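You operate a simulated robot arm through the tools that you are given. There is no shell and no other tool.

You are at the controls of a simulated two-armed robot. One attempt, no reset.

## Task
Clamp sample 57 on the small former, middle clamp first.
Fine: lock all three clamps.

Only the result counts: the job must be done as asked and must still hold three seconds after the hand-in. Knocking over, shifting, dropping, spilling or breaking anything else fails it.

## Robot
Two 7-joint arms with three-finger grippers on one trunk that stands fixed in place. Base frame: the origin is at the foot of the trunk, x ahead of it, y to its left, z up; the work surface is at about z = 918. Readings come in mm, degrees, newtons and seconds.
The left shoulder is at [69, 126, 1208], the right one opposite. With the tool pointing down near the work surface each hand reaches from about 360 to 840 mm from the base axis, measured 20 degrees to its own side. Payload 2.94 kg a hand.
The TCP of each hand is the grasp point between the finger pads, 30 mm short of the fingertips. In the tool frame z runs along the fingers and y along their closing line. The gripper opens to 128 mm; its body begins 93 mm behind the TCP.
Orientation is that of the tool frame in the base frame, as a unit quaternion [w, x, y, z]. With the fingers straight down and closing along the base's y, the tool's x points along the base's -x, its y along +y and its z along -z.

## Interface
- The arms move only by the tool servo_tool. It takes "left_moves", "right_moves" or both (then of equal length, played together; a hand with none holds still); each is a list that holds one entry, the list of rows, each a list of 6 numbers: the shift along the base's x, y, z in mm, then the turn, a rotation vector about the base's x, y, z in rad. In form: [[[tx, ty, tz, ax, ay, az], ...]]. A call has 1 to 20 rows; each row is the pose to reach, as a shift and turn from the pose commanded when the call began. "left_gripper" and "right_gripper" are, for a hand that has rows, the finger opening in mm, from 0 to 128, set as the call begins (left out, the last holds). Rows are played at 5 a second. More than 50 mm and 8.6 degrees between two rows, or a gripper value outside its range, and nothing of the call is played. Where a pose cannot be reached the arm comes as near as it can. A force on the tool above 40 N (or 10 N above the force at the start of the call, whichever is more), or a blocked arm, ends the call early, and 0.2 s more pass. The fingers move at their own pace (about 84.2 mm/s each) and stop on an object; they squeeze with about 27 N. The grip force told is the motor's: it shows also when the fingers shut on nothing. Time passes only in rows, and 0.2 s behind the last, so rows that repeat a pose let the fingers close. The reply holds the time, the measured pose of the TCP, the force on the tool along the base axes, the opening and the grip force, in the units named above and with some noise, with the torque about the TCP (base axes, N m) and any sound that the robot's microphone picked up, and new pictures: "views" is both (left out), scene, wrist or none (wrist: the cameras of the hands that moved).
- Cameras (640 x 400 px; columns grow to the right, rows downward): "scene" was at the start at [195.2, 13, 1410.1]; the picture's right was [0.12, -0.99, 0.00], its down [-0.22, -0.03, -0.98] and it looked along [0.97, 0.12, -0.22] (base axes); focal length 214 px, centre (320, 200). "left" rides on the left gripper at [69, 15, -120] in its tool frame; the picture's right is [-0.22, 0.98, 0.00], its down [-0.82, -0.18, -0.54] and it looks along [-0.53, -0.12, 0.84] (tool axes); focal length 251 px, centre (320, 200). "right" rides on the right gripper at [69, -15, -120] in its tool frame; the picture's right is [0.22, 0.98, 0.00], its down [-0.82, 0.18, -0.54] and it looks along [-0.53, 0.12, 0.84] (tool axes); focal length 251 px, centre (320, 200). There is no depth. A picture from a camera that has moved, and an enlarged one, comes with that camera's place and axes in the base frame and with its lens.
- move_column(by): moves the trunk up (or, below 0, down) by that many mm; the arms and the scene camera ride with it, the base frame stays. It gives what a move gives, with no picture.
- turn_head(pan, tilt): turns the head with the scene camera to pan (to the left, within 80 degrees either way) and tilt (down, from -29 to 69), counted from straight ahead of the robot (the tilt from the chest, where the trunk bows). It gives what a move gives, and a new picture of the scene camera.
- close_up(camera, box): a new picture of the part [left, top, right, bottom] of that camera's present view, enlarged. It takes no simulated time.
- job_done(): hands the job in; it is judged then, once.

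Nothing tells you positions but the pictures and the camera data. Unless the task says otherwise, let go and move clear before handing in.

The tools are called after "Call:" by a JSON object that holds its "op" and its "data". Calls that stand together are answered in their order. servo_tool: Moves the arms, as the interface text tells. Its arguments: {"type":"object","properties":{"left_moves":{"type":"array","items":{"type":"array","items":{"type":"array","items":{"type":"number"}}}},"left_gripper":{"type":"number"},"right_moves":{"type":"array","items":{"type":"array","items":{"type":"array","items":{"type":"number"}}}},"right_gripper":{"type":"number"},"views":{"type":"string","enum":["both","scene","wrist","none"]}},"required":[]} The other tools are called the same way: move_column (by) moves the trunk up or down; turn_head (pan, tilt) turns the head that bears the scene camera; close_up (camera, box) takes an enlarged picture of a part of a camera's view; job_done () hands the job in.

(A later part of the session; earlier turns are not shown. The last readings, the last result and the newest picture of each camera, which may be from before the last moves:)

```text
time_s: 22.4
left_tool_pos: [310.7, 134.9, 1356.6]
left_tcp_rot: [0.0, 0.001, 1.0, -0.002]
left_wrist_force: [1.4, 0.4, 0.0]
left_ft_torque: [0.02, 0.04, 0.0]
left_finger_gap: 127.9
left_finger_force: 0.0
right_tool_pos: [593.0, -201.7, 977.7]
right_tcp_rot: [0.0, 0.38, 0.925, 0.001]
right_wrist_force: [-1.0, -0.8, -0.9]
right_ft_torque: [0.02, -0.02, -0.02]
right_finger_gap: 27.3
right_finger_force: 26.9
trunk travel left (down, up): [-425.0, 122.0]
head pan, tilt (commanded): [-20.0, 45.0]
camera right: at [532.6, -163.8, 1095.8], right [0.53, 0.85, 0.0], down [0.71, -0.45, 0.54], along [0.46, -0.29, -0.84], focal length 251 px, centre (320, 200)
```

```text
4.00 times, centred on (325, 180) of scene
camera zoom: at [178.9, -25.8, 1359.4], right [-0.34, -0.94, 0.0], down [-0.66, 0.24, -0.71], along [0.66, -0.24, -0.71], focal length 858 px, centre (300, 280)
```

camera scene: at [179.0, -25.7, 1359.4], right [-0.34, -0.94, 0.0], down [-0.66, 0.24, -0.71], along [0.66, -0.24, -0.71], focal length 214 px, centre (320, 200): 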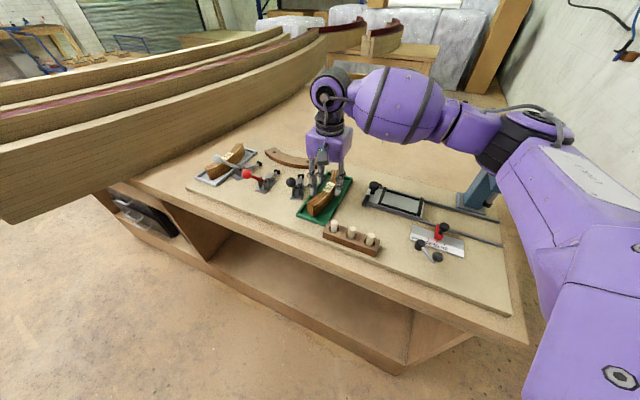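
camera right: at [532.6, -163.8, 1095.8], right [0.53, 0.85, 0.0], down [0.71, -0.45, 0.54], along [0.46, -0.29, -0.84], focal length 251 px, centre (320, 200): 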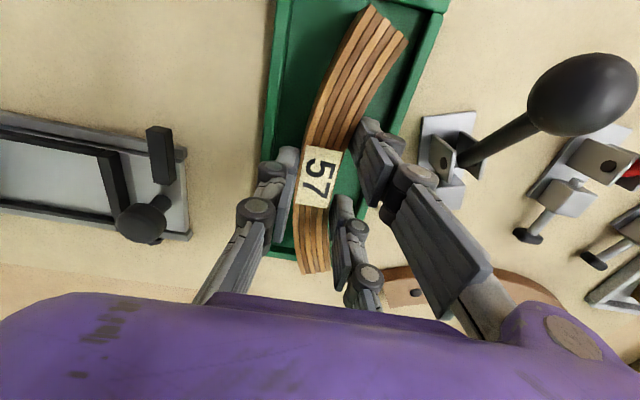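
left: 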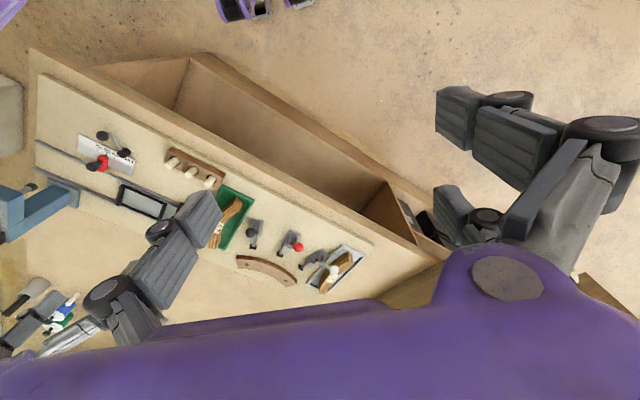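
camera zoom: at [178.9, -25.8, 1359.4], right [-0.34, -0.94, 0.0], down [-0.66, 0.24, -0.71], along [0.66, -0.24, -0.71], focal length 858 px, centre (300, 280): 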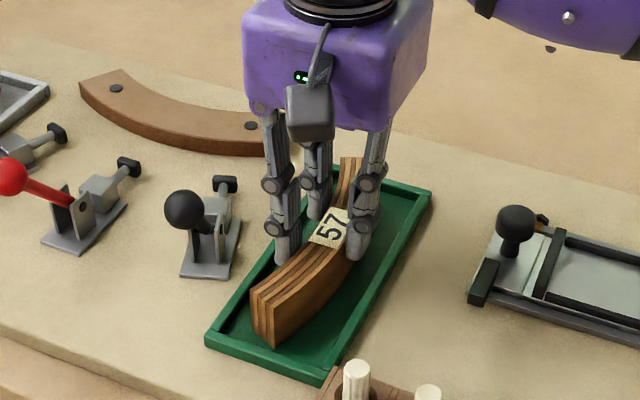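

The grip holds at 27.3 mm, which fits a 22 mm thick strip resting on two concave contact points. I'll lift straight up until it clears the clamp knobs.

Call:
{"op": "servo_tool", "data": {"right_moves": [[[0, 0, 10, 0, 0, 0], [0, 0, 25, 0, 0, 0], [0, 0, 45, 0, 0, 0], [0, 0, 70, 0, 0, 0], [0, 0, 95, 0, 0, 0], [0, 0, 120, 0, 0, 0], [0, 0, 120, 0, 0, 0]]], "views": "both"}}

Call:
{"op": "close_up", "data": {"camera": "scene", "box": [270, 60, 400, 230]}}

```text
time_s: 24.0
left_tool_pos: [311.3, 133.3, 1356.0]
left_tcp_rot: [0.0, -0.001, 1.0, -0.002]
left_wrist_force: [0.0, 0.3, 0.5]
left_ft_torque: [0.01, 0.0, -0.01]
left_finger_gap: 127.8
left_finger_force: 0.0
right_tool_pos: [592.5, -202.0, 1096.2]
right_tcp_rot: [0.001, 0.38, 0.925, 0.0]
right_wrist_force: [-0.8, 0.4, -0.8]
right_ft_torque: [0.03, 0.02, 0.01]
right_finger_gap: 27.4
right_finger_force: 26.9
trunk travel left (down, up): [-425.0, 122.0]
head pan, tilt (commanded): [-20.0, 45.0]
camera scene: at [179.3, -26.1, 1359.3], right [-0.34, -0.94, 0.0], down [-0.66, 0.24, -0.71], along [0.66, -0.24, -0.71], focal length 214 px, centre (320, 200)
camera right: at [533.0, -163.7, 1215.4], right [0.53, 0.85, 0.0], down [0.71, -0.45, 0.54], along [0.46, -0.29, -0.84], focal length 251 px, centre (320, 200)
```

scene: 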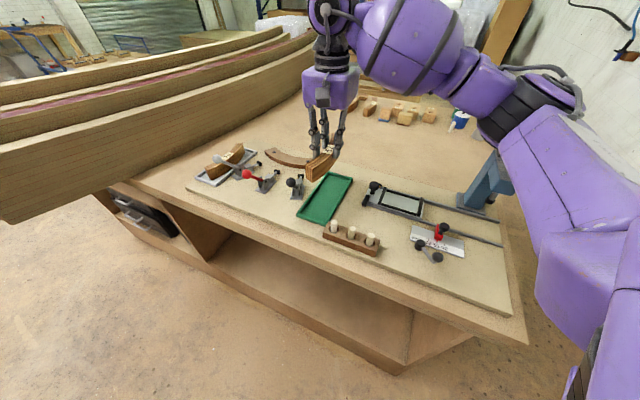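
right: 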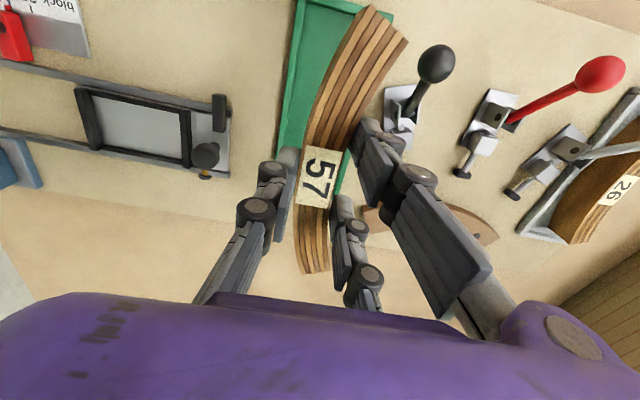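

```text
2.35 times, centred on (335, 145) of scene
camera zoom: at [179.3, -26.1, 1359.3], right [-0.34, -0.94, 0.0], down [-0.66, 0.24, -0.71], along [0.66, -0.24, -0.71], focal length 505 px, centre (285, 329)
```

zoom: 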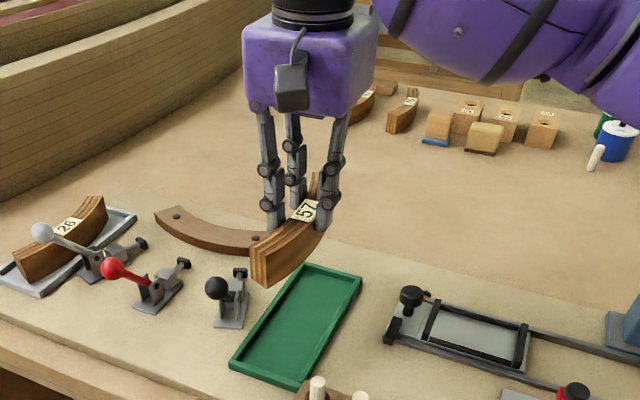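

The sample is held level with no sag. I'll carry it above the clamps to the former, turning by -90° on the way.

Call:
{"op": "servo_tool", "data": {"right_moves": [[[16, 8, 0, 0, 0, -0.1433], [32, 16, 0, 0, 0, -0.2867], [48, 24, 0, 0, 0, -0.43], [64, 32, 0, 0, 0, -0.5733], [80, 41, 0, 0, 0, -0.7166], [96, 49, 0, 0, 0, -0.86], [112, 57, 0, 0, 0, -1.0033], [128, 65, 0, 0, 0, -1.1466], [144, 73, 0, 0, 0, -1.29], [160, 81, 0, 0, 0, -1.4333], [176, 89, 0, 0, 0, -1.5766], [183.5, 93, 0, 0, 0, -1.5766], [183.5, 93, 0, 0, 0, -1.5766]]], "views": "both"}}

Call:
{"op": "close_up", "data": {"camera": "right", "box": [200, 0, 440, 150]}}

```text
time_s: 26.8
left_tool_pos: [311.7, 134.4, 1356.9]
left_tcp_rot: [0.0, 0.0, 1.0, -0.001]
left_wrist_force: [0.0, -0.3, 0.0]
left_ft_torque: [-0.02, 0.01, 0.0]
left_finger_gap: 128.2
left_finger_force: 0.0
right_tool_pos: [776.4, -110.0, 1096.6]
right_tcp_rot: [0.0, 0.924, 0.382, 0.001]
right_wrist_force: [0.5, 0.2, -1.2]
right_ft_torque: [0.03, 0.0, 0.02]
right_finger_gap: 27.0
right_finger_force: 26.9
trunk travel left (down, up): [-425.0, 122.0]
head pan, tilt (commanded): [-20.0, 45.0]
camera scene: at [179.1, -26.2, 1359.4], right [-0.34, -0.94, 0.0], down [-0.66, 0.24, -0.71], along [0.66, -0.24, -0.71], focal length 214 px, centre (320, 200)
camera right: at [814.1, -49.3, 1215.8], right [0.84, -0.54, 0.0], down [-0.45, -0.71, 0.54], along [-0.29, -0.46, -0.84], focal length 251 px, centre (320, 200)
```

scene: 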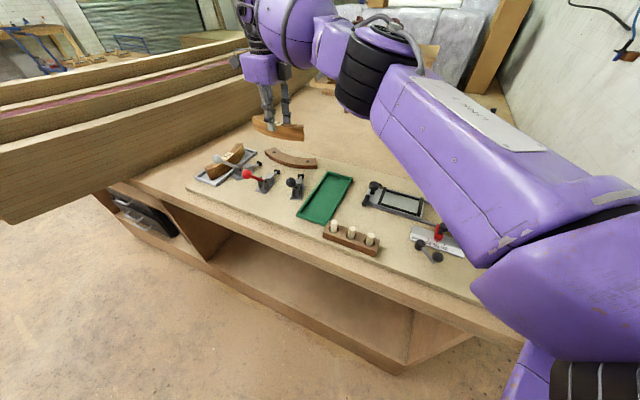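
right: 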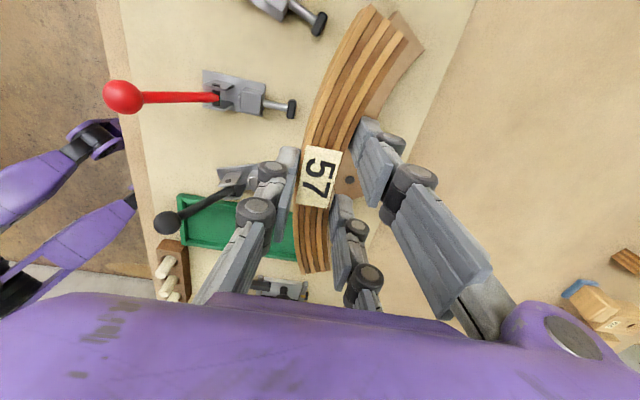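

```text
2.67 times, centred on (320, 75) of right
camera zoom: at [814.1, -49.3, 1215.8], right [0.84, -0.54, 0.0], down [-0.45, -0.71, 0.54], along [-0.29, -0.46, -0.84], focal length 670 px, centre (320, 533)
```

zoom: 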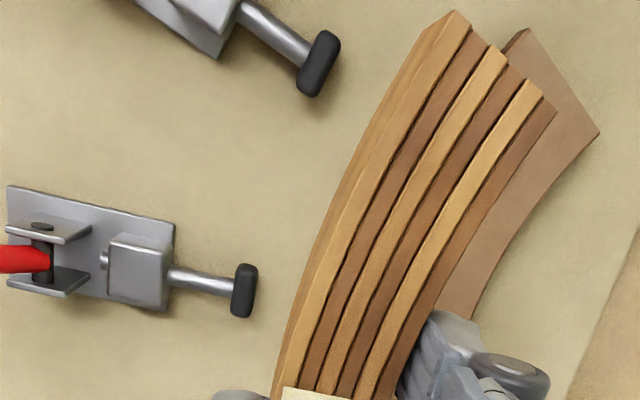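

The arc matches the former and sits about 9 mm outside its face. I'll descend partway, staying above the former's top, and check again.

Call:
{"op": "servo_tool", "data": {"right_moves": [[[0, 0, -20, 0, 0, 0], [0, 0, -40, 0, 0, 0], [0, 0, -60, 0, 0, 0], [0, 0, -80, 0, 0, 0], [0, 0, -95, 0, 0, 0], [0, 0, -95, 0, 0, 0]]], "views": "both"}}

Call:
{"op": "close_up", "data": {"camera": "right", "box": [200, 0, 440, 150]}}

Call:
{"op": "close_up", "data": {"camera": "scene", "box": [210, 110, 340, 210]}}

```text
time_s: 28.2
left_tool_pos: [310.4, 133.3, 1356.8]
left_tcp_rot: [0.0, 0.0, 1.0, -0.001]
left_wrist_force: [-0.1, -0.1, 0.5]
left_ft_torque: [-0.01, -0.01, 0.04]
left_finger_gap: 127.8
left_finger_force: 0.1
right_tool_pos: [776.1, -109.0, 1001.3]
right_tcp_rot: [0.001, 0.924, 0.383, 0.001]
right_wrist_force: [-0.3, 0.2, -1.1]
right_ft_torque: [0.04, -0.02, -0.02]
right_finger_gap: 27.3
right_finger_force: 27.0
trunk travel left (down, up): [-425.0, 122.0]
head pan, tilt (commanded): [-20.0, 45.0]
camera scene: at [179.0, -25.9, 1359.4], right [-0.34, -0.94, 0.0], down [-0.66, 0.24, -0.71], along [0.66, -0.24, -0.71], focal length 214 px, centre (320, 200)
camera right: at [813.8, -48.9, 1120.7], right [0.84, -0.54, 0.0], down [-0.45, -0.71, 0.54], along [-0.29, -0.46, -0.84], focal length 251 px, centre (320, 200)
```

scene: 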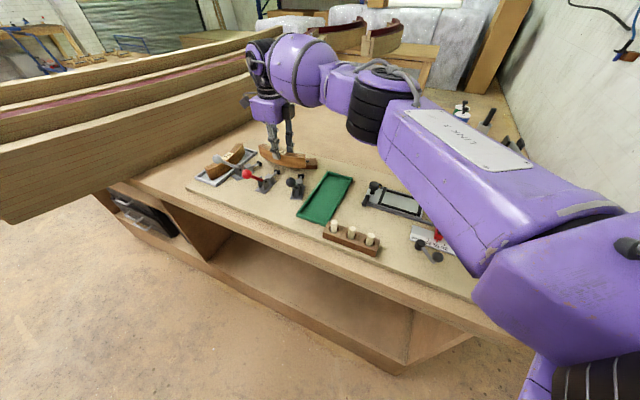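
right: 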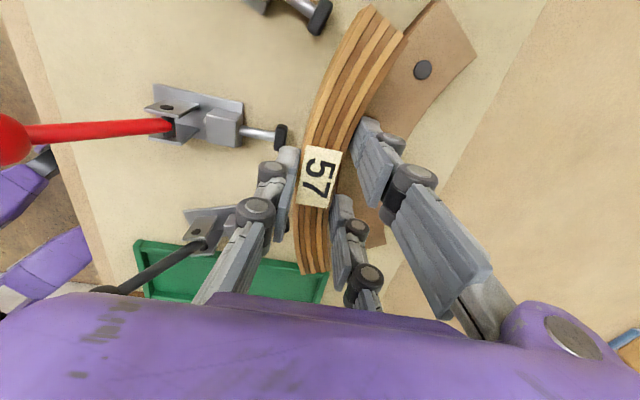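

```text
2.67 times, centred on (320, 75) of right
camera zoom: at [813.8, -48.9, 1120.7], right [0.84, -0.54, 0.0], down [-0.45, -0.71, 0.54], along [-0.29, -0.46, -0.84], focal length 670 px, centre (320, 533)
```

zoom: 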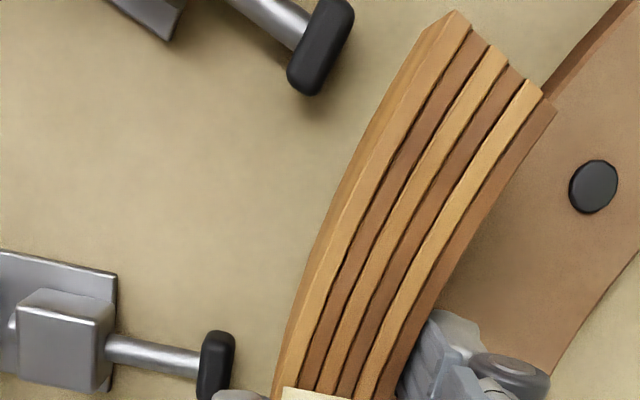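

```text
4.00 times, centred on (275, 160) of scene
camera zoom: at [179.0, -25.9, 1359.4], right [-0.34, -0.94, 0.0], down [-0.66, 0.24, -0.71], along [0.66, -0.24, -0.71], focal length 858 px, centre (500, 360)
```

zoom: 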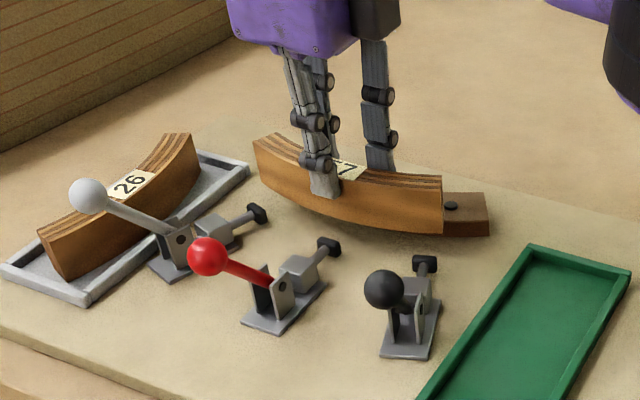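

The spacing is good, with the sample outside the former's face and inside the plunger pads. I'll move 5 mm closer to the former and lower gently to just above the table.

Call:
{"op": "servo_tool", "data": {"right_moves": [[[1.8, -1.8, -5, 0, 0, 0], [3.5, -3.5, -10, 0, 0, 0], [3.5, -3.5, -15, 0, 0, 0], [3.5, -3.5, -20, 0, 0, 0], [3.5, -3.5, -24, 0, 0, 0], [3.5, -3.5, -24, 0, 0, 0]]], "views": "both"}}

Call:
{"op": "close_up", "data": {"camera": "right", "box": [240, 0, 480, 150]}}

Call:
{"op": "close_up", "data": {"camera": "scene", "box": [225, 130, 335, 210]}}

```text
time_s: 29.6
left_tool_pos: [310.4, 133.7, 1356.4]
left_tcp_rot: [0.001, 0.0, 1.0, -0.002]
left_wrist_force: [-0.2, 0.3, -0.5]
left_ft_torque: [0.01, -0.02, 0.01]
left_finger_gap: 127.9
left_finger_force: 0.1
right_tool_pos: [779.5, -112.7, 977.8]
right_tcp_rot: [0.001, 0.924, 0.382, -0.001]
right_wrist_force: [0.6, -0.3, -0.5]
right_ft_torque: [0.0, -0.02, -0.03]
right_finger_gap: 27.2
right_finger_force: 26.9
trunk travel left (down, up): [-425.0, 122.0]
head pan, tilt (commanded): [-20.0, 45.0]
camera scene: at [179.1, -25.9, 1359.4], right [-0.34, -0.94, 0.0], down [-0.66, 0.24, -0.71], along [0.66, -0.24, -0.71], focal length 214 px, centre (320, 200)
camera right: at [817.6, -52.5, 1096.1], right [0.84, -0.54, 0.0], down [-0.45, -0.71, 0.54], along [-0.29, -0.46, -0.84], focal length 251 px, centre (320, 200)
```

scene: 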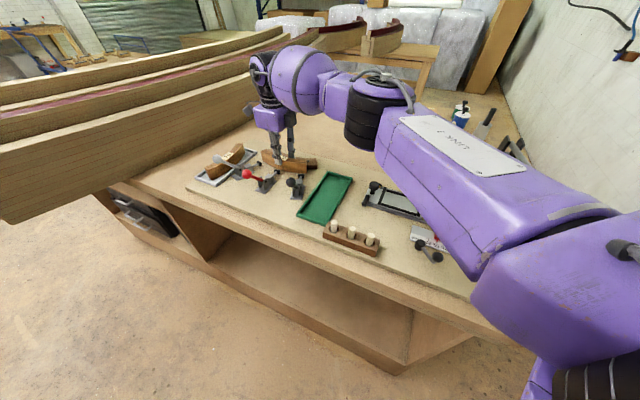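
right: 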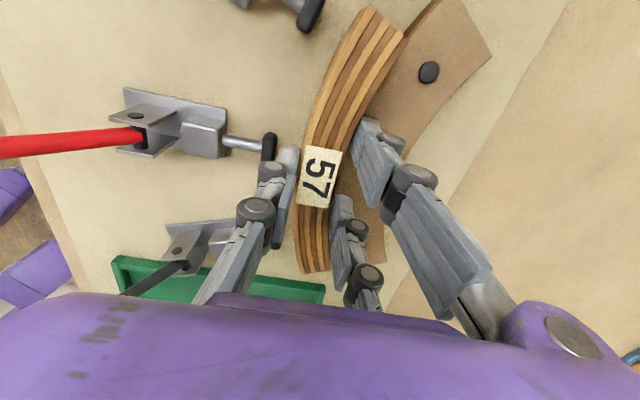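

```text
2.67 times, centred on (360, 75) of right
camera zoom: at [817.6, -52.5, 1096.1], right [0.84, -0.54, 0.0], down [-0.45, -0.71, 0.54], along [-0.29, -0.46, -0.84], focal length 670 px, centre (213, 533)
```

zoom: 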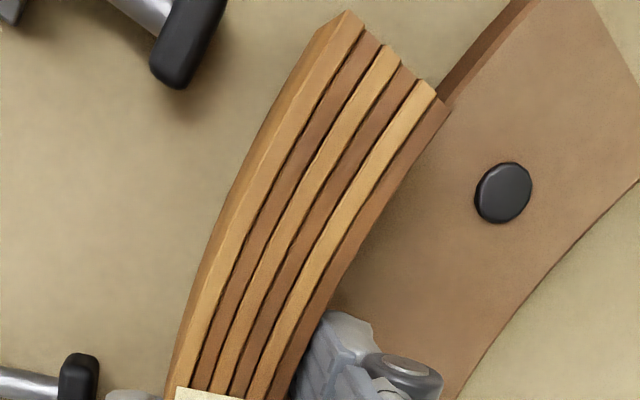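

```text
5.00 times, centred on (280, 170) of scene
camera zoom: at [179.1, -25.9, 1359.4], right [-0.34, -0.94, 0.0], down [-0.66, 0.24, -0.71], along [0.66, -0.24, -0.71], focal length 1072 px, centre (520, 350)
```

zoom: 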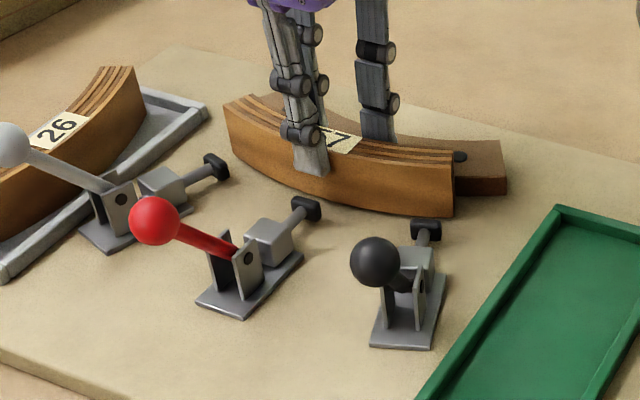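

No contact yet and everything looks aligned. I'm lowering in small steps until the sample touches the table.

Call:
{"op": "servo_tool", "data": {"right_moves": [[[0, 0, -1, 0, 0, 0], [0, 0, -2, 0, 0, 0], [0, 0, -3, 0, 0, 0], [0, 0, -3.5, 0, 0, 0], [0, 0, -4, 0, 0, 0]]], "views": "none"}}

```text
time_s: 30.8
left_tool_pos: [311.3, 133.1, 1356.0]
left_tcp_rot: [0.0, -0.001, 1.0, -0.002]
left_wrist_force: [-0.2, 0.2, 0.6]
left_ft_torque: [0.01, -0.02, -0.04]
left_finger_gap: 128.2
left_finger_force: 0.2
right_tool_pos: [779.0, -113.1, 974.0]
right_tcp_rot: [0.0, 0.924, 0.383, 0.0]
right_wrist_force: [-0.3, 0.1, 0.7]
right_ft_torque: [-0.1, 0.06, -0.03]
right_finger_gap: 27.3
right_finger_force: 27.3
trunk travel left (down, up): [-425.0, 122.0]
head pan, tilt (commanded): [-20.0, 45.0]
```

Call:
{"op": "servo_tool", "data": {"right_moves": [[[0, 0, -0.7, 0, 0, 0], [0, 0, -1.4, 0, 0, 0], [0, 0, -2, 0, 0, 0]]], "views": "none"}}

```text
time_s: 31.6
left_tool_pos: [310.7, 133.6, 1357.4]
left_tcp_rot: [0.002, -0.001, 1.0, -0.001]
left_wrist_force: [0.5, 0.5, 0.6]
left_ft_torque: [0.03, -0.01, -0.01]
left_finger_gap: 127.9
left_finger_force: 0.0
right_tool_pos: [779.8, -112.5, 972.8]
right_tcp_rot: [0.001, 0.924, 0.382, 0.002]
right_wrist_force: [1.9, -1.3, 11.1]
right_ft_torque: [-0.61, 0.5, 0.16]
right_finger_gap: 27.2
right_finger_force: 26.7
trunk travel left (down, up): [-425.0, 122.0]
head pan, tilt (commanded): [-20.0, 45.0]
```

Contact with the table came at z≈972, slightly first at one end. I'll raise half a millimetre and ease the sample toward the former's face until I feel it.

Call:
{"op": "servo_tool", "data": {"right_moves": [[[0, 0, 1.0, 0, 0, 0], [0.7, -0.7, 1.0, 0, 0, 0], [1.4, -1.4, 1.0, 0, 0, 0], [2.0, -2.0, 1.0, 0, 0, 0], [2.0, -2.0, 1.0, 0, 0, 0]]], "views": "none"}}

```text
time_s: 32.8
left_tool_pos: [309.3, 135.2, 1357.6]
left_tcp_rot: [0.0, -0.001, 1.0, -0.002]
left_wrist_force: [-0.7, -0.6, 0.8]
left_ft_torque: [0.0, 0.03, -0.01]
left_finger_gap: 128.0
left_finger_force: 0.2
right_tool_pos: [781.7, -113.4, 973.9]
right_tcp_rot: [0.001, 0.924, 0.383, 0.0]
right_wrist_force: [-2.3, 3.8, 9.5]
right_ft_torque: [0.31, 0.03, 0.1]
right_finger_gap: 27.4
right_finger_force: 27.1
trunk travel left (down, up): [-425.0, 122.0]
head pan, tilt (commanded): [-20.0, 45.0]
```

Call:
{"op": "servo_tool", "data": {"right_moves": [[[0.5, -0.5, 0.5, 0, 0, 0], [1.0, -1.0, 0.5, 0, 0, 0], [1.0, -1.0, 0.5, 0, 0, 0]]], "views": "both"}}

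Call:
{"op": "close_up", "data": {"camera": "right", "box": [240, 0, 480, 150]}}

Call:
{"op": "close_up", "data": {"camera": "scene", "box": [225, 130, 335, 210]}}

```text
time_s: 33.6
left_tool_pos: [310.6, 134.1, 1357.2]
left_tcp_rot: [0.0, 0.001, 1.0, -0.002]
left_wrist_force: [1.1, 0.7, 0.6]
left_ft_torque: [-0.01, 0.0, 0.01]
left_finger_gap: 128.1
left_finger_force: 0.0
right_tool_pos: [782.3, -114.1, 973.1]
right_tcp_rot: [0.001, 0.924, 0.382, 0.0]
right_wrist_force: [-4.7, 3.8, 4.4]
right_ft_torque: [0.45, -0.15, -0.07]
right_finger_gap: 27.3
right_finger_force: 27.6
trunk travel left (down, up): [-425.0, 122.0]
head pan, tilt (commanded): [-20.0, 45.0]
camera scene: at [177.9, -25.3, 1359.5], right [-0.34, -0.94, 0.0], down [-0.66, 0.24, -0.71], along [0.67, -0.24, -0.71], focal length 214 px, centre (320, 200)
camera right: at [819.5, -54.5, 1092.7], right [0.84, -0.54, 0.0], down [-0.45, -0.71, 0.54], along [-0.29, -0.46, -0.84], focal length 251 px, centre (320, 200)
```

scene: 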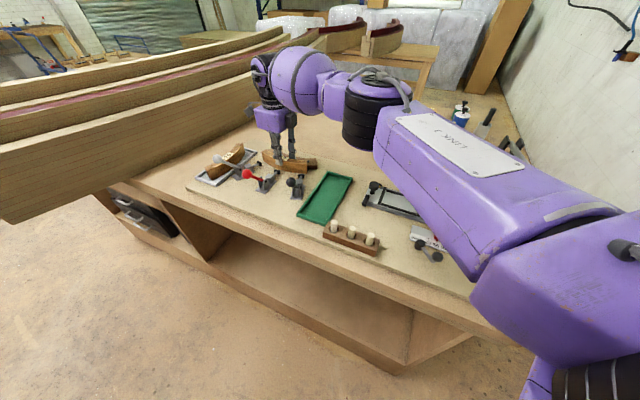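
right: 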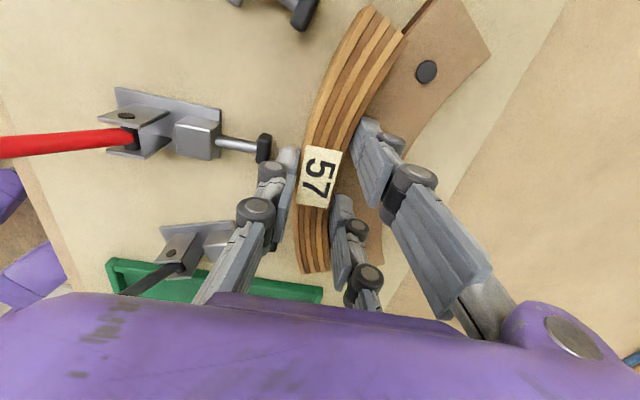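

```text
2.67 times, centred on (360, 75) of right
camera zoom: at [819.5, -54.5, 1092.7], right [0.84, -0.54, 0.0], down [-0.45, -0.71, 0.54], along [-0.29, -0.46, -0.84], focal length 670 px, centre (213, 533)
```

zoom: 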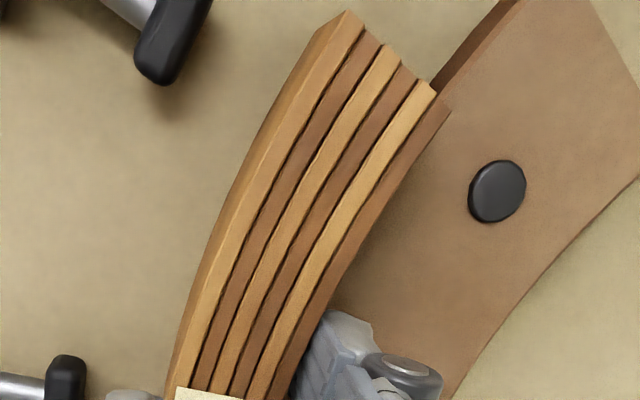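

```text
5.00 times, centred on (280, 170) of scene
camera zoom: at [177.9, -25.3, 1359.5], right [-0.34, -0.94, 0.0], down [-0.66, 0.24, -0.71], along [0.67, -0.24, -0.71], focal length 1072 px, centre (520, 350)
```

zoom: 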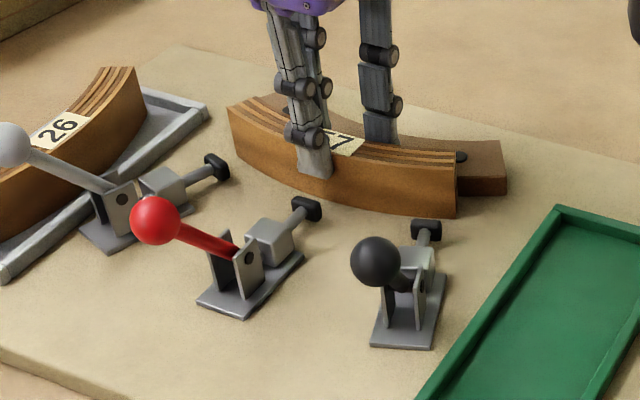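

I feel about 6 N of radial contact with the former, and the sample is standing on the table. I'll open the fingers just a little and lift straight up.

Call:
{"op": "servo_tool", "data": {"right_moves": [[[0, 0, 0, 0, 0, 0], [0, 0, 0, 0, 0, 0], [0, 0, 0, 0, 0, 0]]], "right_gripper": 38, "views": "wrist"}}

Call:
{"op": "close_up", "data": {"camera": "scene", "box": [225, 130, 335, 210]}}

```text
time_s: 34.4
left_tool_pos: [311.1, 132.9, 1358.4]
left_tcp_rot: [0.0, 0.0, 1.0, -0.002]
left_wrist_force: [0.1, -0.7, 0.4]
left_ft_torque: [0.01, 0.01, 0.01]
left_finger_gap: 128.1
left_finger_force: 0.1
right_tool_pos: [783.1, -115.9, 972.8]
right_tcp_rot: [0.001, 0.924, 0.383, 0.001]
right_wrist_force: [0.2, 0.1, -0.6]
right_ft_torque: [0.01, -0.02, 0.02]
right_finger_gap: 38.1
right_finger_force: 0.0
trunk travel left (down, up): [-425.0, 122.0]
head pan, tilt (commanded): [-20.0, 45.0]
camera right: at [820.8, -55.5, 1092.0], right [0.84, -0.54, 0.0], down [-0.45, -0.71, 0.54], along [-0.29, -0.46, -0.84], focal length 251 px, centre (320, 200)
```

right: 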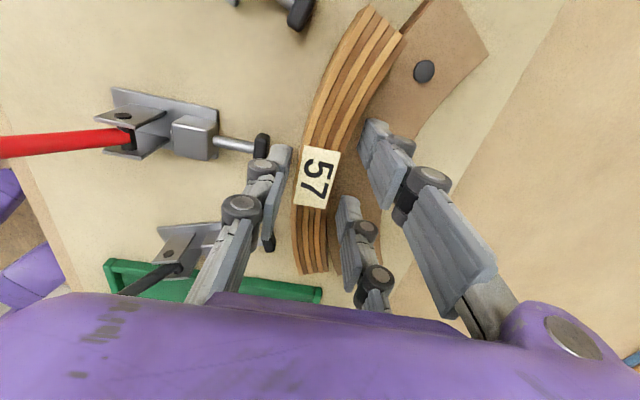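

```text
5.00 times, centred on (280, 170) of scene
camera zoom: at [179.2, -26.1, 1359.4], right [-0.34, -0.94, 0.0], down [-0.66, 0.24, -0.71], along [0.66, -0.24, -0.71], focal length 1072 px, centre (520, 350)
```

zoom: 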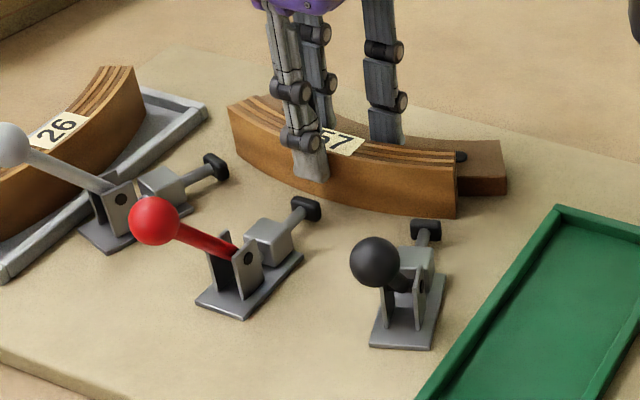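

Released cleanly, and the sample is standing by itself. I'm lifting straight up.

Call:
{"op": "servo_tool", "data": {"right_moves": [[[0, 0, 10, 0, 0, 0], [0, 0, 25, 0, 0, 0], [0, 0, 45, 0, 0, 0], [0, 0, 70, 0, 0, 0], [0, 0, 95, 0, 0, 0], [0, 0, 120, 0, 0, 0], [0, 0, 120, 0, 0, 0]]], "views": "both"}}

Call:
{"op": "close_up", "data": {"camera": "right", "box": [180, 20, 440, 220]}}

Call:
{"op": "close_up", "data": {"camera": "scene", "box": [225, 130, 335, 210]}}

```text
time_s: 36.0
left_tool_pos: [309.9, 133.8, 1356.4]
left_tcp_rot: [0.0, 0.0, 1.0, -0.002]
left_wrist_force: [0.2, -0.5, -0.9]
left_ft_torque: [-0.01, 0.0, 0.01]
left_finger_gap: 127.8
left_finger_force: 0.0
right_tool_pos: [783.0, -114.8, 1091.5]
right_tcp_rot: [0.001, 0.924, 0.383, 0.0]
right_wrist_force: [-0.8, 0.8, -1.3]
right_ft_torque: [0.04, 0.01, -0.01]
right_finger_gap: 37.9
right_finger_force: 0.1
trunk travel left (down, up): [-425.0, 122.0]
head pan, tilt (commanded): [-20.0, 45.0]
camera scene: at [179.3, -26.2, 1359.3], right [-0.34, -0.94, 0.0], down [-0.66, 0.24, -0.71], along [0.66, -0.24, -0.71], focal length 214 px, centre (320, 200)
camera right: at [821.1, -55.5, 1211.5], right [0.84, -0.54, 0.0], down [-0.45, -0.71, 0.54], along [-0.29, -0.46, -0.84], focal length 251 px, centre (320, 200)
```

scene: 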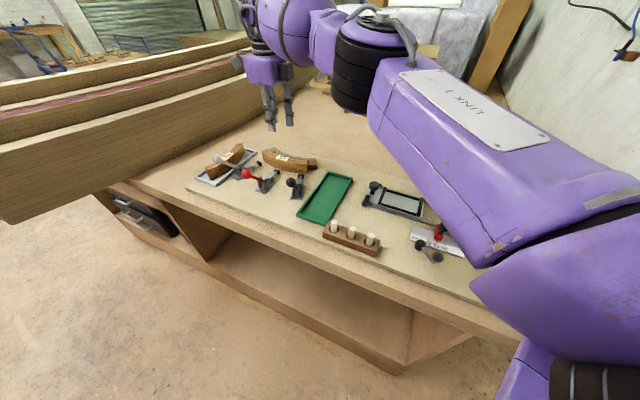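
right: 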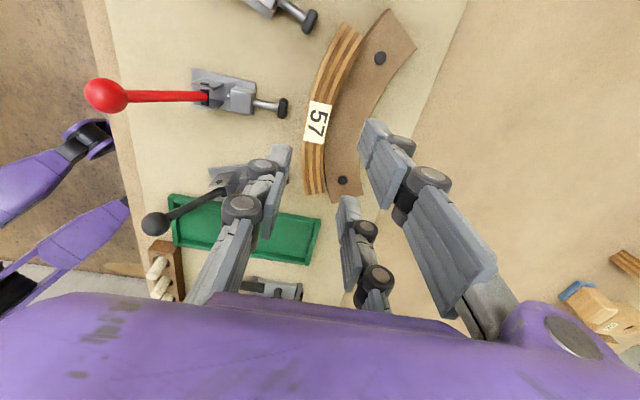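

```text
2.00 times, centred on (310, 120) of right
camera zoom: at [821.1, -55.5, 1211.5], right [0.84, -0.54, 0.0], down [-0.45, -0.71, 0.54], along [-0.29, -0.46, -0.84], focal length 503 px, centre (340, 360)
```

zoom: 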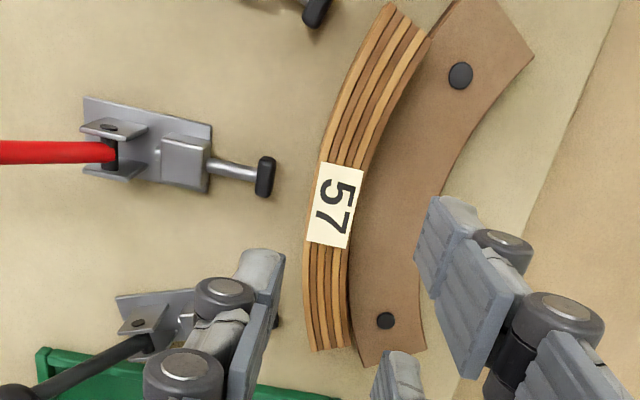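

```text
5.00 times, centred on (280, 170) of scene
camera zoom: at [179.3, -26.2, 1359.3], right [-0.34, -0.94, 0.0], down [-0.66, 0.24, -0.71], along [0.66, -0.24, -0.71], focal length 1072 px, centre (520, 350)
```

zoom: 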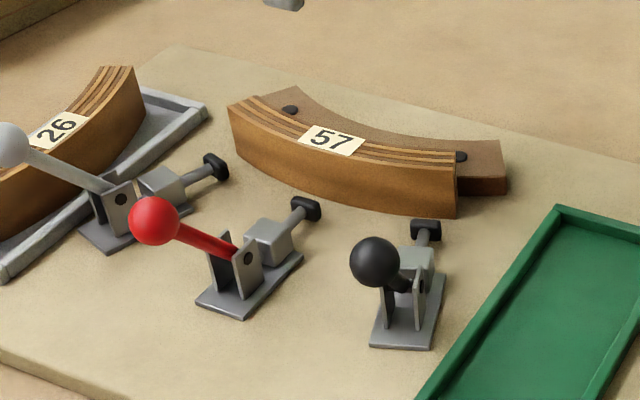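

Sample 57 now rests on the former, centred on the red axis. For the middle clamp, my fingers when closed leave a 38 mm gap between the two-finger side, which can cage the 25 mm red knob with the thumb behind it. I'll move above and behind the red knob.

Call:
{"op": "servo_tool", "data": {"right_moves": [[[-28, 27, 5, 0, 0, 0], [-56, 54, 10, 0, 0, 0], [-84, 82, 10, 0, 0, 0], [-112, 109, 10, 0, 0, 0], [-138, 136, 10, 0, 0, 0], [-138, 136, 10, 0, 0, 0]]], "right_gripper": 0, "views": "both"}}

Call:
{"op": "close_up", "data": {"camera": "right", "box": [220, 40, 460, 220]}}

Call:
{"op": "close_up", "data": {"camera": "scene", "box": [205, 90, 335, 210]}}

```text
time_s: 37.4
left_tool_pos: [310.9, 134.9, 1356.2]
left_tcp_rot: [0.001, -0.001, 1.0, -0.001]
left_wrist_force: [-0.5, 1.1, 0.0]
left_ft_torque: [0.02, 0.02, 0.03]
left_finger_gap: 127.8
left_finger_force: 0.0
right_tool_pos: [645.4, 20.7, 1102.4]
right_tcp_rot: [0.001, 0.924, 0.382, 0.0]
right_wrist_force: [0.7, 0.4, 0.5]
right_ft_torque: [0.06, 0.03, -0.03]
right_finger_gap: 0.1
right_finger_force: 3.3
trunk travel left (down, up): [-425.0, 122.0]
head pan, tilt (commanded): [-20.0, 45.0]
camera scene: at [179.2, -26.5, 1359.4], right [-0.34, -0.94, 0.0], down [-0.66, 0.24, -0.71], along [0.66, -0.24, -0.71], focal length 214 px, centre (320, 200)
camera right: at [683.2, 80.1, 1221.7], right [0.84, -0.54, 0.0], down [-0.45, -0.71, 0.54], along [-0.29, -0.46, -0.84], focal length 251 px, centre (320, 200)
```

scene: 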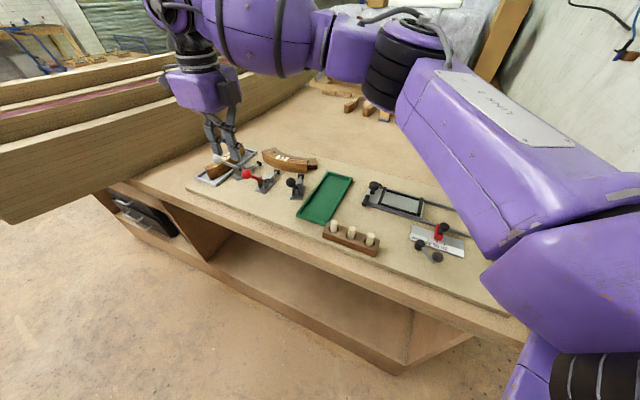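
right: 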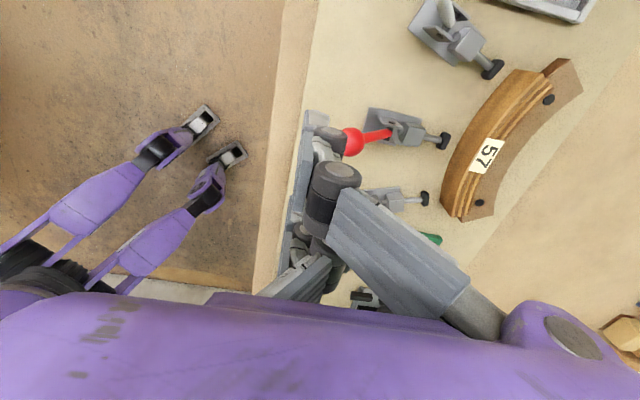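

```text
2.22 times, centred on (340, 130) of right
camera zoom: at [683.2, 80.1, 1221.7], right [0.84, -0.54, 0.0], down [-0.45, -0.71, 0.54], along [-0.29, -0.46, -0.84], focal length 559 px, centre (276, 356)
```

zoom: 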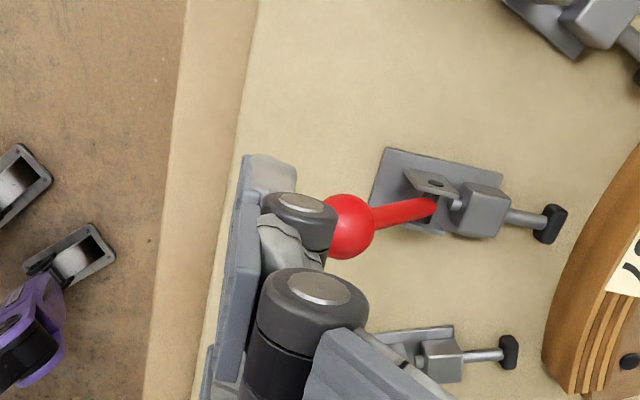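

```text
3.33 times, centred on (270, 150) of scene
camera zoom: at [179.2, -26.5, 1359.4], right [-0.34, -0.94, 0.0], down [-0.66, 0.24, -0.71], along [0.66, -0.24, -0.71], focal length 715 px, centre (487, 367)
```

zoom: 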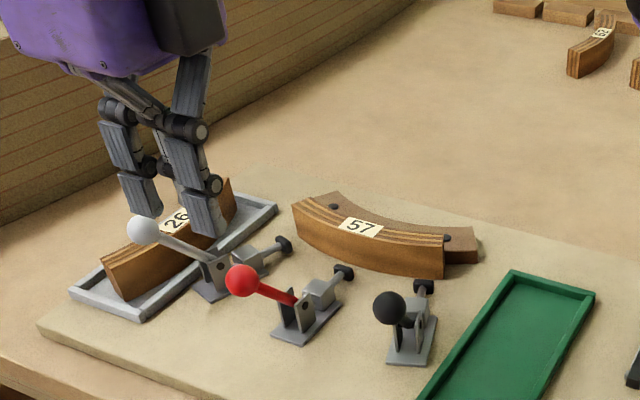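

The red knob is about 29 mm ahead of the hand along the clamp axis and well centred. I'll lower so the fingertips come just below knob height, behind it.

Call:
{"op": "servo_tool", "data": {"right_moves": [[[0, 0, -20, 0, 0, 0], [0, 0, -40, 0, 0, 0], [0, 0, -60, 0, 0, 0], [0, 0, -74, 0, 0, 0], [0, 0, -74, 0, 0, 0]]], "views": "both"}}

Call:
{"op": "close_up", "data": {"camera": "right", "box": [260, 60, 460, 220]}}

Call:
{"op": "close_up", "data": {"camera": "scene", "box": [205, 110, 305, 210]}}

```text
time_s: 38.6
left_tool_pos: [310.3, 134.1, 1356.9]
left_tcp_rot: [0.0, 0.0, 1.0, -0.002]
left_wrist_force: [-0.2, -0.1, -0.4]
left_ft_torque: [-0.01, -0.01, 0.01]
left_finger_gap: 127.7
left_finger_force: 0.1
right_tool_pos: [645.6, 21.3, 1029.4]
right_tcp_rot: [0.001, 0.924, 0.383, 0.001]
right_wrist_force: [-0.2, -0.4, 0.8]
right_ft_torque: [0.0, -0.03, -0.02]
right_finger_gap: 0.2
right_finger_force: 2.7
trunk travel left (down, up): [-425.0, 122.0]
head pan, tilt (commanded): [-20.0, 45.0]
camera scene: at [178.7, -25.8, 1359.5], right [-0.34, -0.94, 0.0], down [-0.66, 0.24, -0.71], along [0.66, -0.24, -0.71], focal length 214 px, centre (320, 200)
camera right: at [682.7, 81.0, 1148.5], right [0.84, -0.54, 0.0], down [-0.45, -0.71, 0.54], along [-0.29, -0.46, -0.84], focal length 251 px, centre (320, 200)
```

scene: 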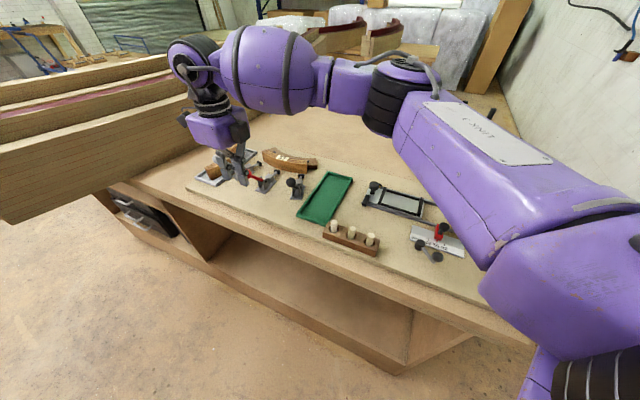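
right: 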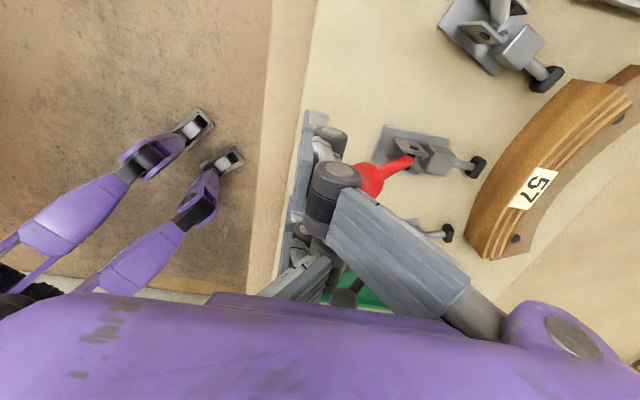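

```text
2.50 times, centred on (360, 140) of right
camera zoom: at [682.7, 81.0, 1148.5], right [0.84, -0.54, 0.0], down [-0.45, -0.71, 0.54], along [-0.29, -0.46, -0.84], focal length 629 px, centre (220, 350)
```

zoom: 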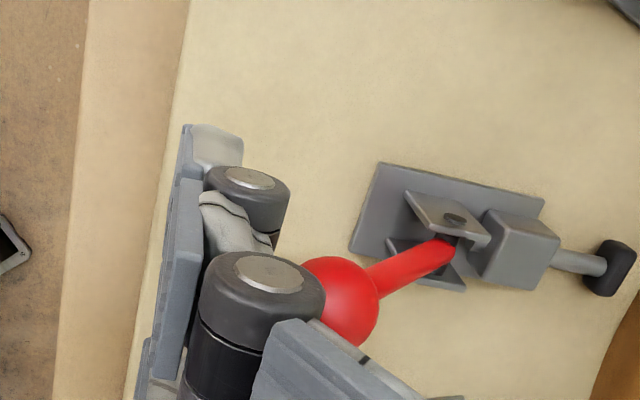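

```text
4.00 times, centred on (255, 160) of scene
camera zoom: at [178.7, -25.8, 1359.5], right [-0.34, -0.94, 0.0], down [-0.66, 0.24, -0.71], along [0.66, -0.24, -0.71], focal length 858 px, centre (580, 360)
```

zoom: 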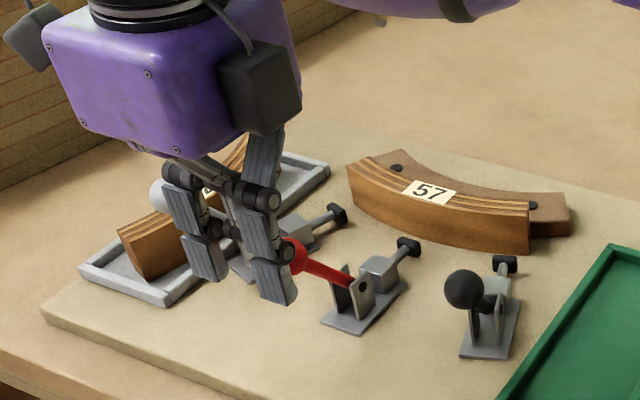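

The knob is just ahead of the thumb and centred in the gap. I'll push it gently forward along its arc and see whether the handle swings and the plunger advances.

Call:
{"op": "servo_tool", "data": {"right_moves": [[[7.1, -7.1, 0, 0, 0, 0], [11.3, -11.3, 0, 0, 0, 0], [14.1, -14.1, 2, 0, 0, 0], [17.3, -17.3, 5, 0, 0, 0], [20.9, -20.9, 7.5, 0, 0, 0], [24.4, -24.4, 10, 0, 0, 0], [24.4, -24.4, 10, 0, 0, 0]]], "views": "both"}}

Call:
{"op": "close_up", "data": {"camera": "right", "box": [260, 60, 460, 220]}}

Call:
{"op": "close_up", "data": {"camera": "scene", "box": [205, 110, 305, 210]}}

```text
time_s: 40.2
left_tool_pos: [310.4, 134.8, 1357.5]
left_tcp_rot: [-0.001, 0.0, 1.0, -0.002]
left_wrist_force: [-0.4, 0.0, -0.2]
left_ft_torque: [-0.02, -0.03, 0.01]
left_finger_gap: 128.0
left_finger_force: 0.1
right_tool_pos: [669.0, -3.7, 1039.9]
right_tcp_rot: [0.001, 0.924, 0.382, 0.001]
right_wrist_force: [0.2, -1.0, 0.1]
right_ft_torque: [0.0, -0.01, 0.0]
right_finger_gap: 0.2
right_finger_force: 2.7
trunk travel left (down, up): [-425.0, 122.0]
head pan, tilt (commanded): [-20.0, 45.0]
camera scene: at [178.4, -25.7, 1359.5], right [-0.34, -0.94, 0.0], down [-0.66, 0.24, -0.71], along [0.66, -0.24, -0.71], focal length 214 px, centre (320, 200)
camera right: at [706.5, 56.5, 1158.5], right [0.84, -0.54, 0.0], down [-0.45, -0.71, 0.54], along [-0.29, -0.46, -0.84], focal length 251 px, centre (320, 200)
```

scene: 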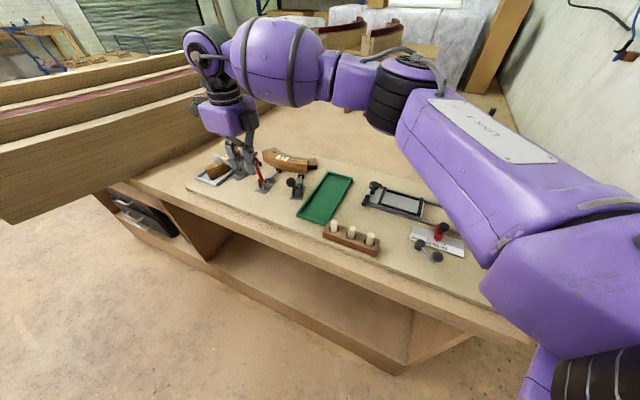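
right: 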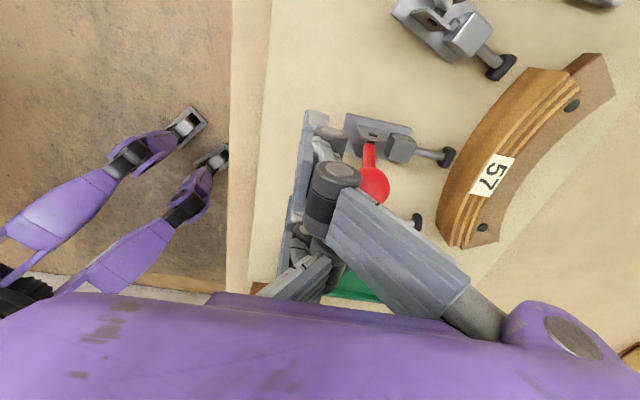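

```text
2.50 times, centred on (360, 140) of right
camera zoom: at [706.5, 56.5, 1158.5], right [0.84, -0.54, 0.0], down [-0.45, -0.71, 0.54], along [-0.29, -0.46, -0.84], focal length 629 px, centre (220, 350)
```

zoom: 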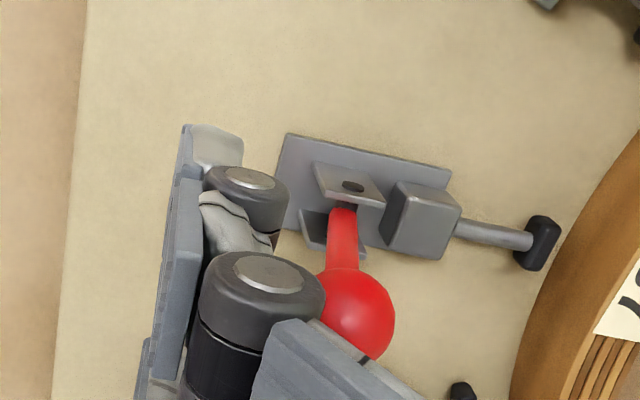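

```text
4.00 times, centred on (255, 160) of scene
camera zoom: at [178.4, -25.7, 1359.5], right [-0.34, -0.94, 0.0], down [-0.66, 0.24, -0.71], along [0.66, -0.24, -0.71], focal length 858 px, centre (580, 360)
```

zoom: 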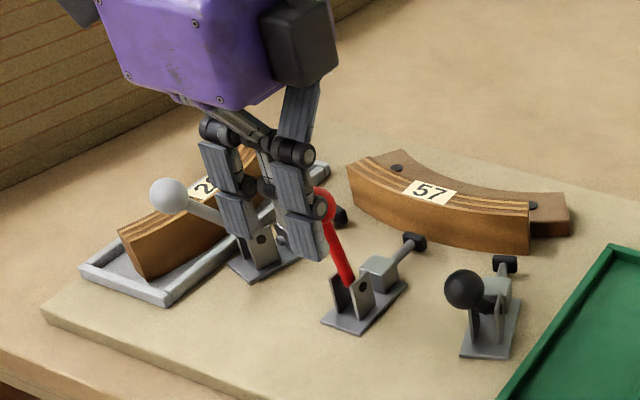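

The forward throw is the right direction: the handle is near upright and the plunger has advanced about 7 mm. I'll keep following the knob's arc forward.

Call:
{"op": "servo_tool", "data": {"right_moves": [[[4.2, -4.2, 0, 0, 0, 0], [8.5, -8.5, 0, 0, 0, 0], [12, -12, -0.5, 0, 0, 0], [15.6, -15.6, -1.5, 0, 0, 0], [19.1, -19.1, -3, 0, 0, 0], [22.6, -22.6, -4.5, 0, 0, 0], [26.2, -26.2, -6, 0, 0, 0], [29.7, -29.7, -8, 0, 0, 0], [29.7, -29.7, -8, 0, 0, 0]]], "views": "both"}}

Call:
{"op": "close_up", "data": {"camera": "right", "box": [260, 60, 460, 220]}}

Call:
{"op": "close_up", "data": {"camera": "scene", "box": [205, 110, 305, 210]}}

```text
time_s: 42.2
left_tool_pos: [310.4, 134.6, 1358.4]
left_tcp_rot: [0.0, 0.001, 1.0, -0.002]
left_wrist_force: [0.4, -0.1, 0.9]
left_ft_torque: [-0.01, -0.01, 0.02]
left_finger_gap: 127.9
left_finger_force: 0.1
right_tool_pos: [699.1, -34.0, 1031.9]
right_tcp_rot: [0.001, 0.924, 0.383, 0.0]
right_wrist_force: [-0.4, 0.1, -0.1]
right_ft_torque: [0.02, 0.02, 0.0]
right_finger_gap: 0.1
right_finger_force: 2.9
trunk travel left (down, up): [-425.0, 122.0]
head pan, tilt (commanded): [-20.0, 45.0]
camera scene: at [178.9, -25.9, 1359.4], right [-0.34, -0.94, 0.0], down [-0.66, 0.24, -0.71], along [0.66, -0.24, -0.71], focal length 214 px, centre (320, 200)
camera right: at [736.7, 26.4, 1150.1], right [0.84, -0.54, 0.0], down [-0.45, -0.71, 0.54], along [-0.29, -0.46, -0.84], focal length 251 px, centre (320, 200)
```

scene: 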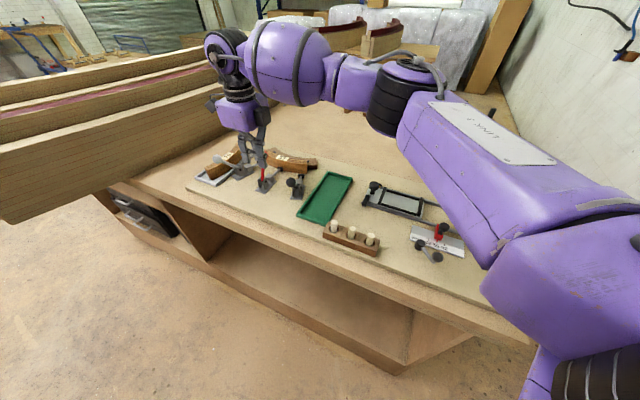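
right: 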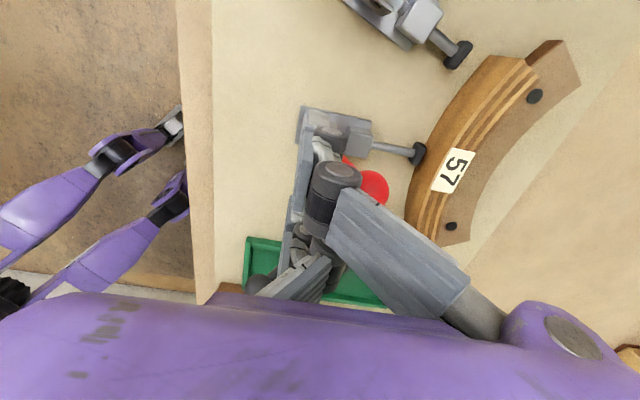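

```text
2.50 times, centred on (360, 140) of right
camera zoom: at [736.7, 26.4, 1150.1], right [0.84, -0.54, 0.0], down [-0.45, -0.71, 0.54], along [-0.29, -0.46, -0.84], focal length 629 px, centre (220, 350)
```

zoom: 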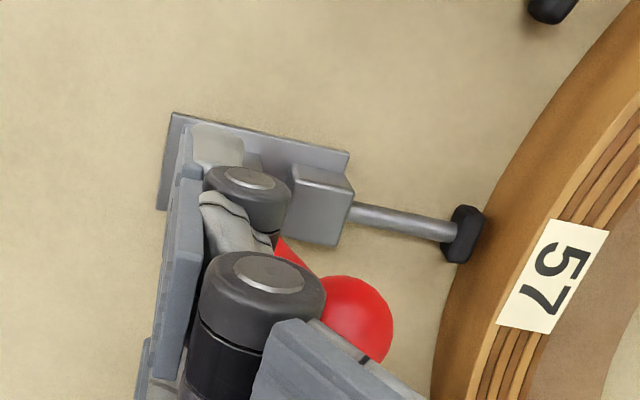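

```text
4.00 times, centred on (255, 160) of scene
camera zoom: at [178.9, -25.9, 1359.4], right [-0.34, -0.94, 0.0], down [-0.66, 0.24, -0.71], along [0.66, -0.24, -0.71], focal length 858 px, centre (580, 360)
```

zoom: 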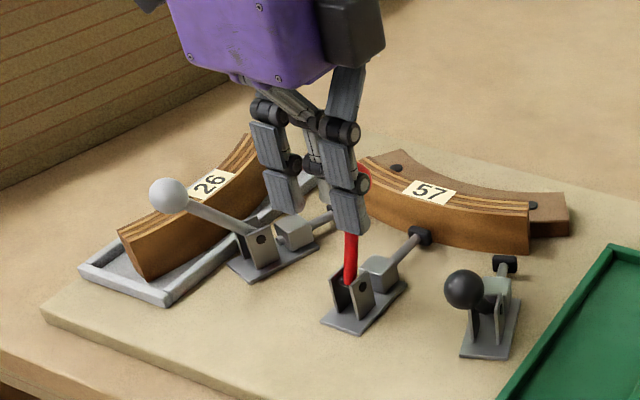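

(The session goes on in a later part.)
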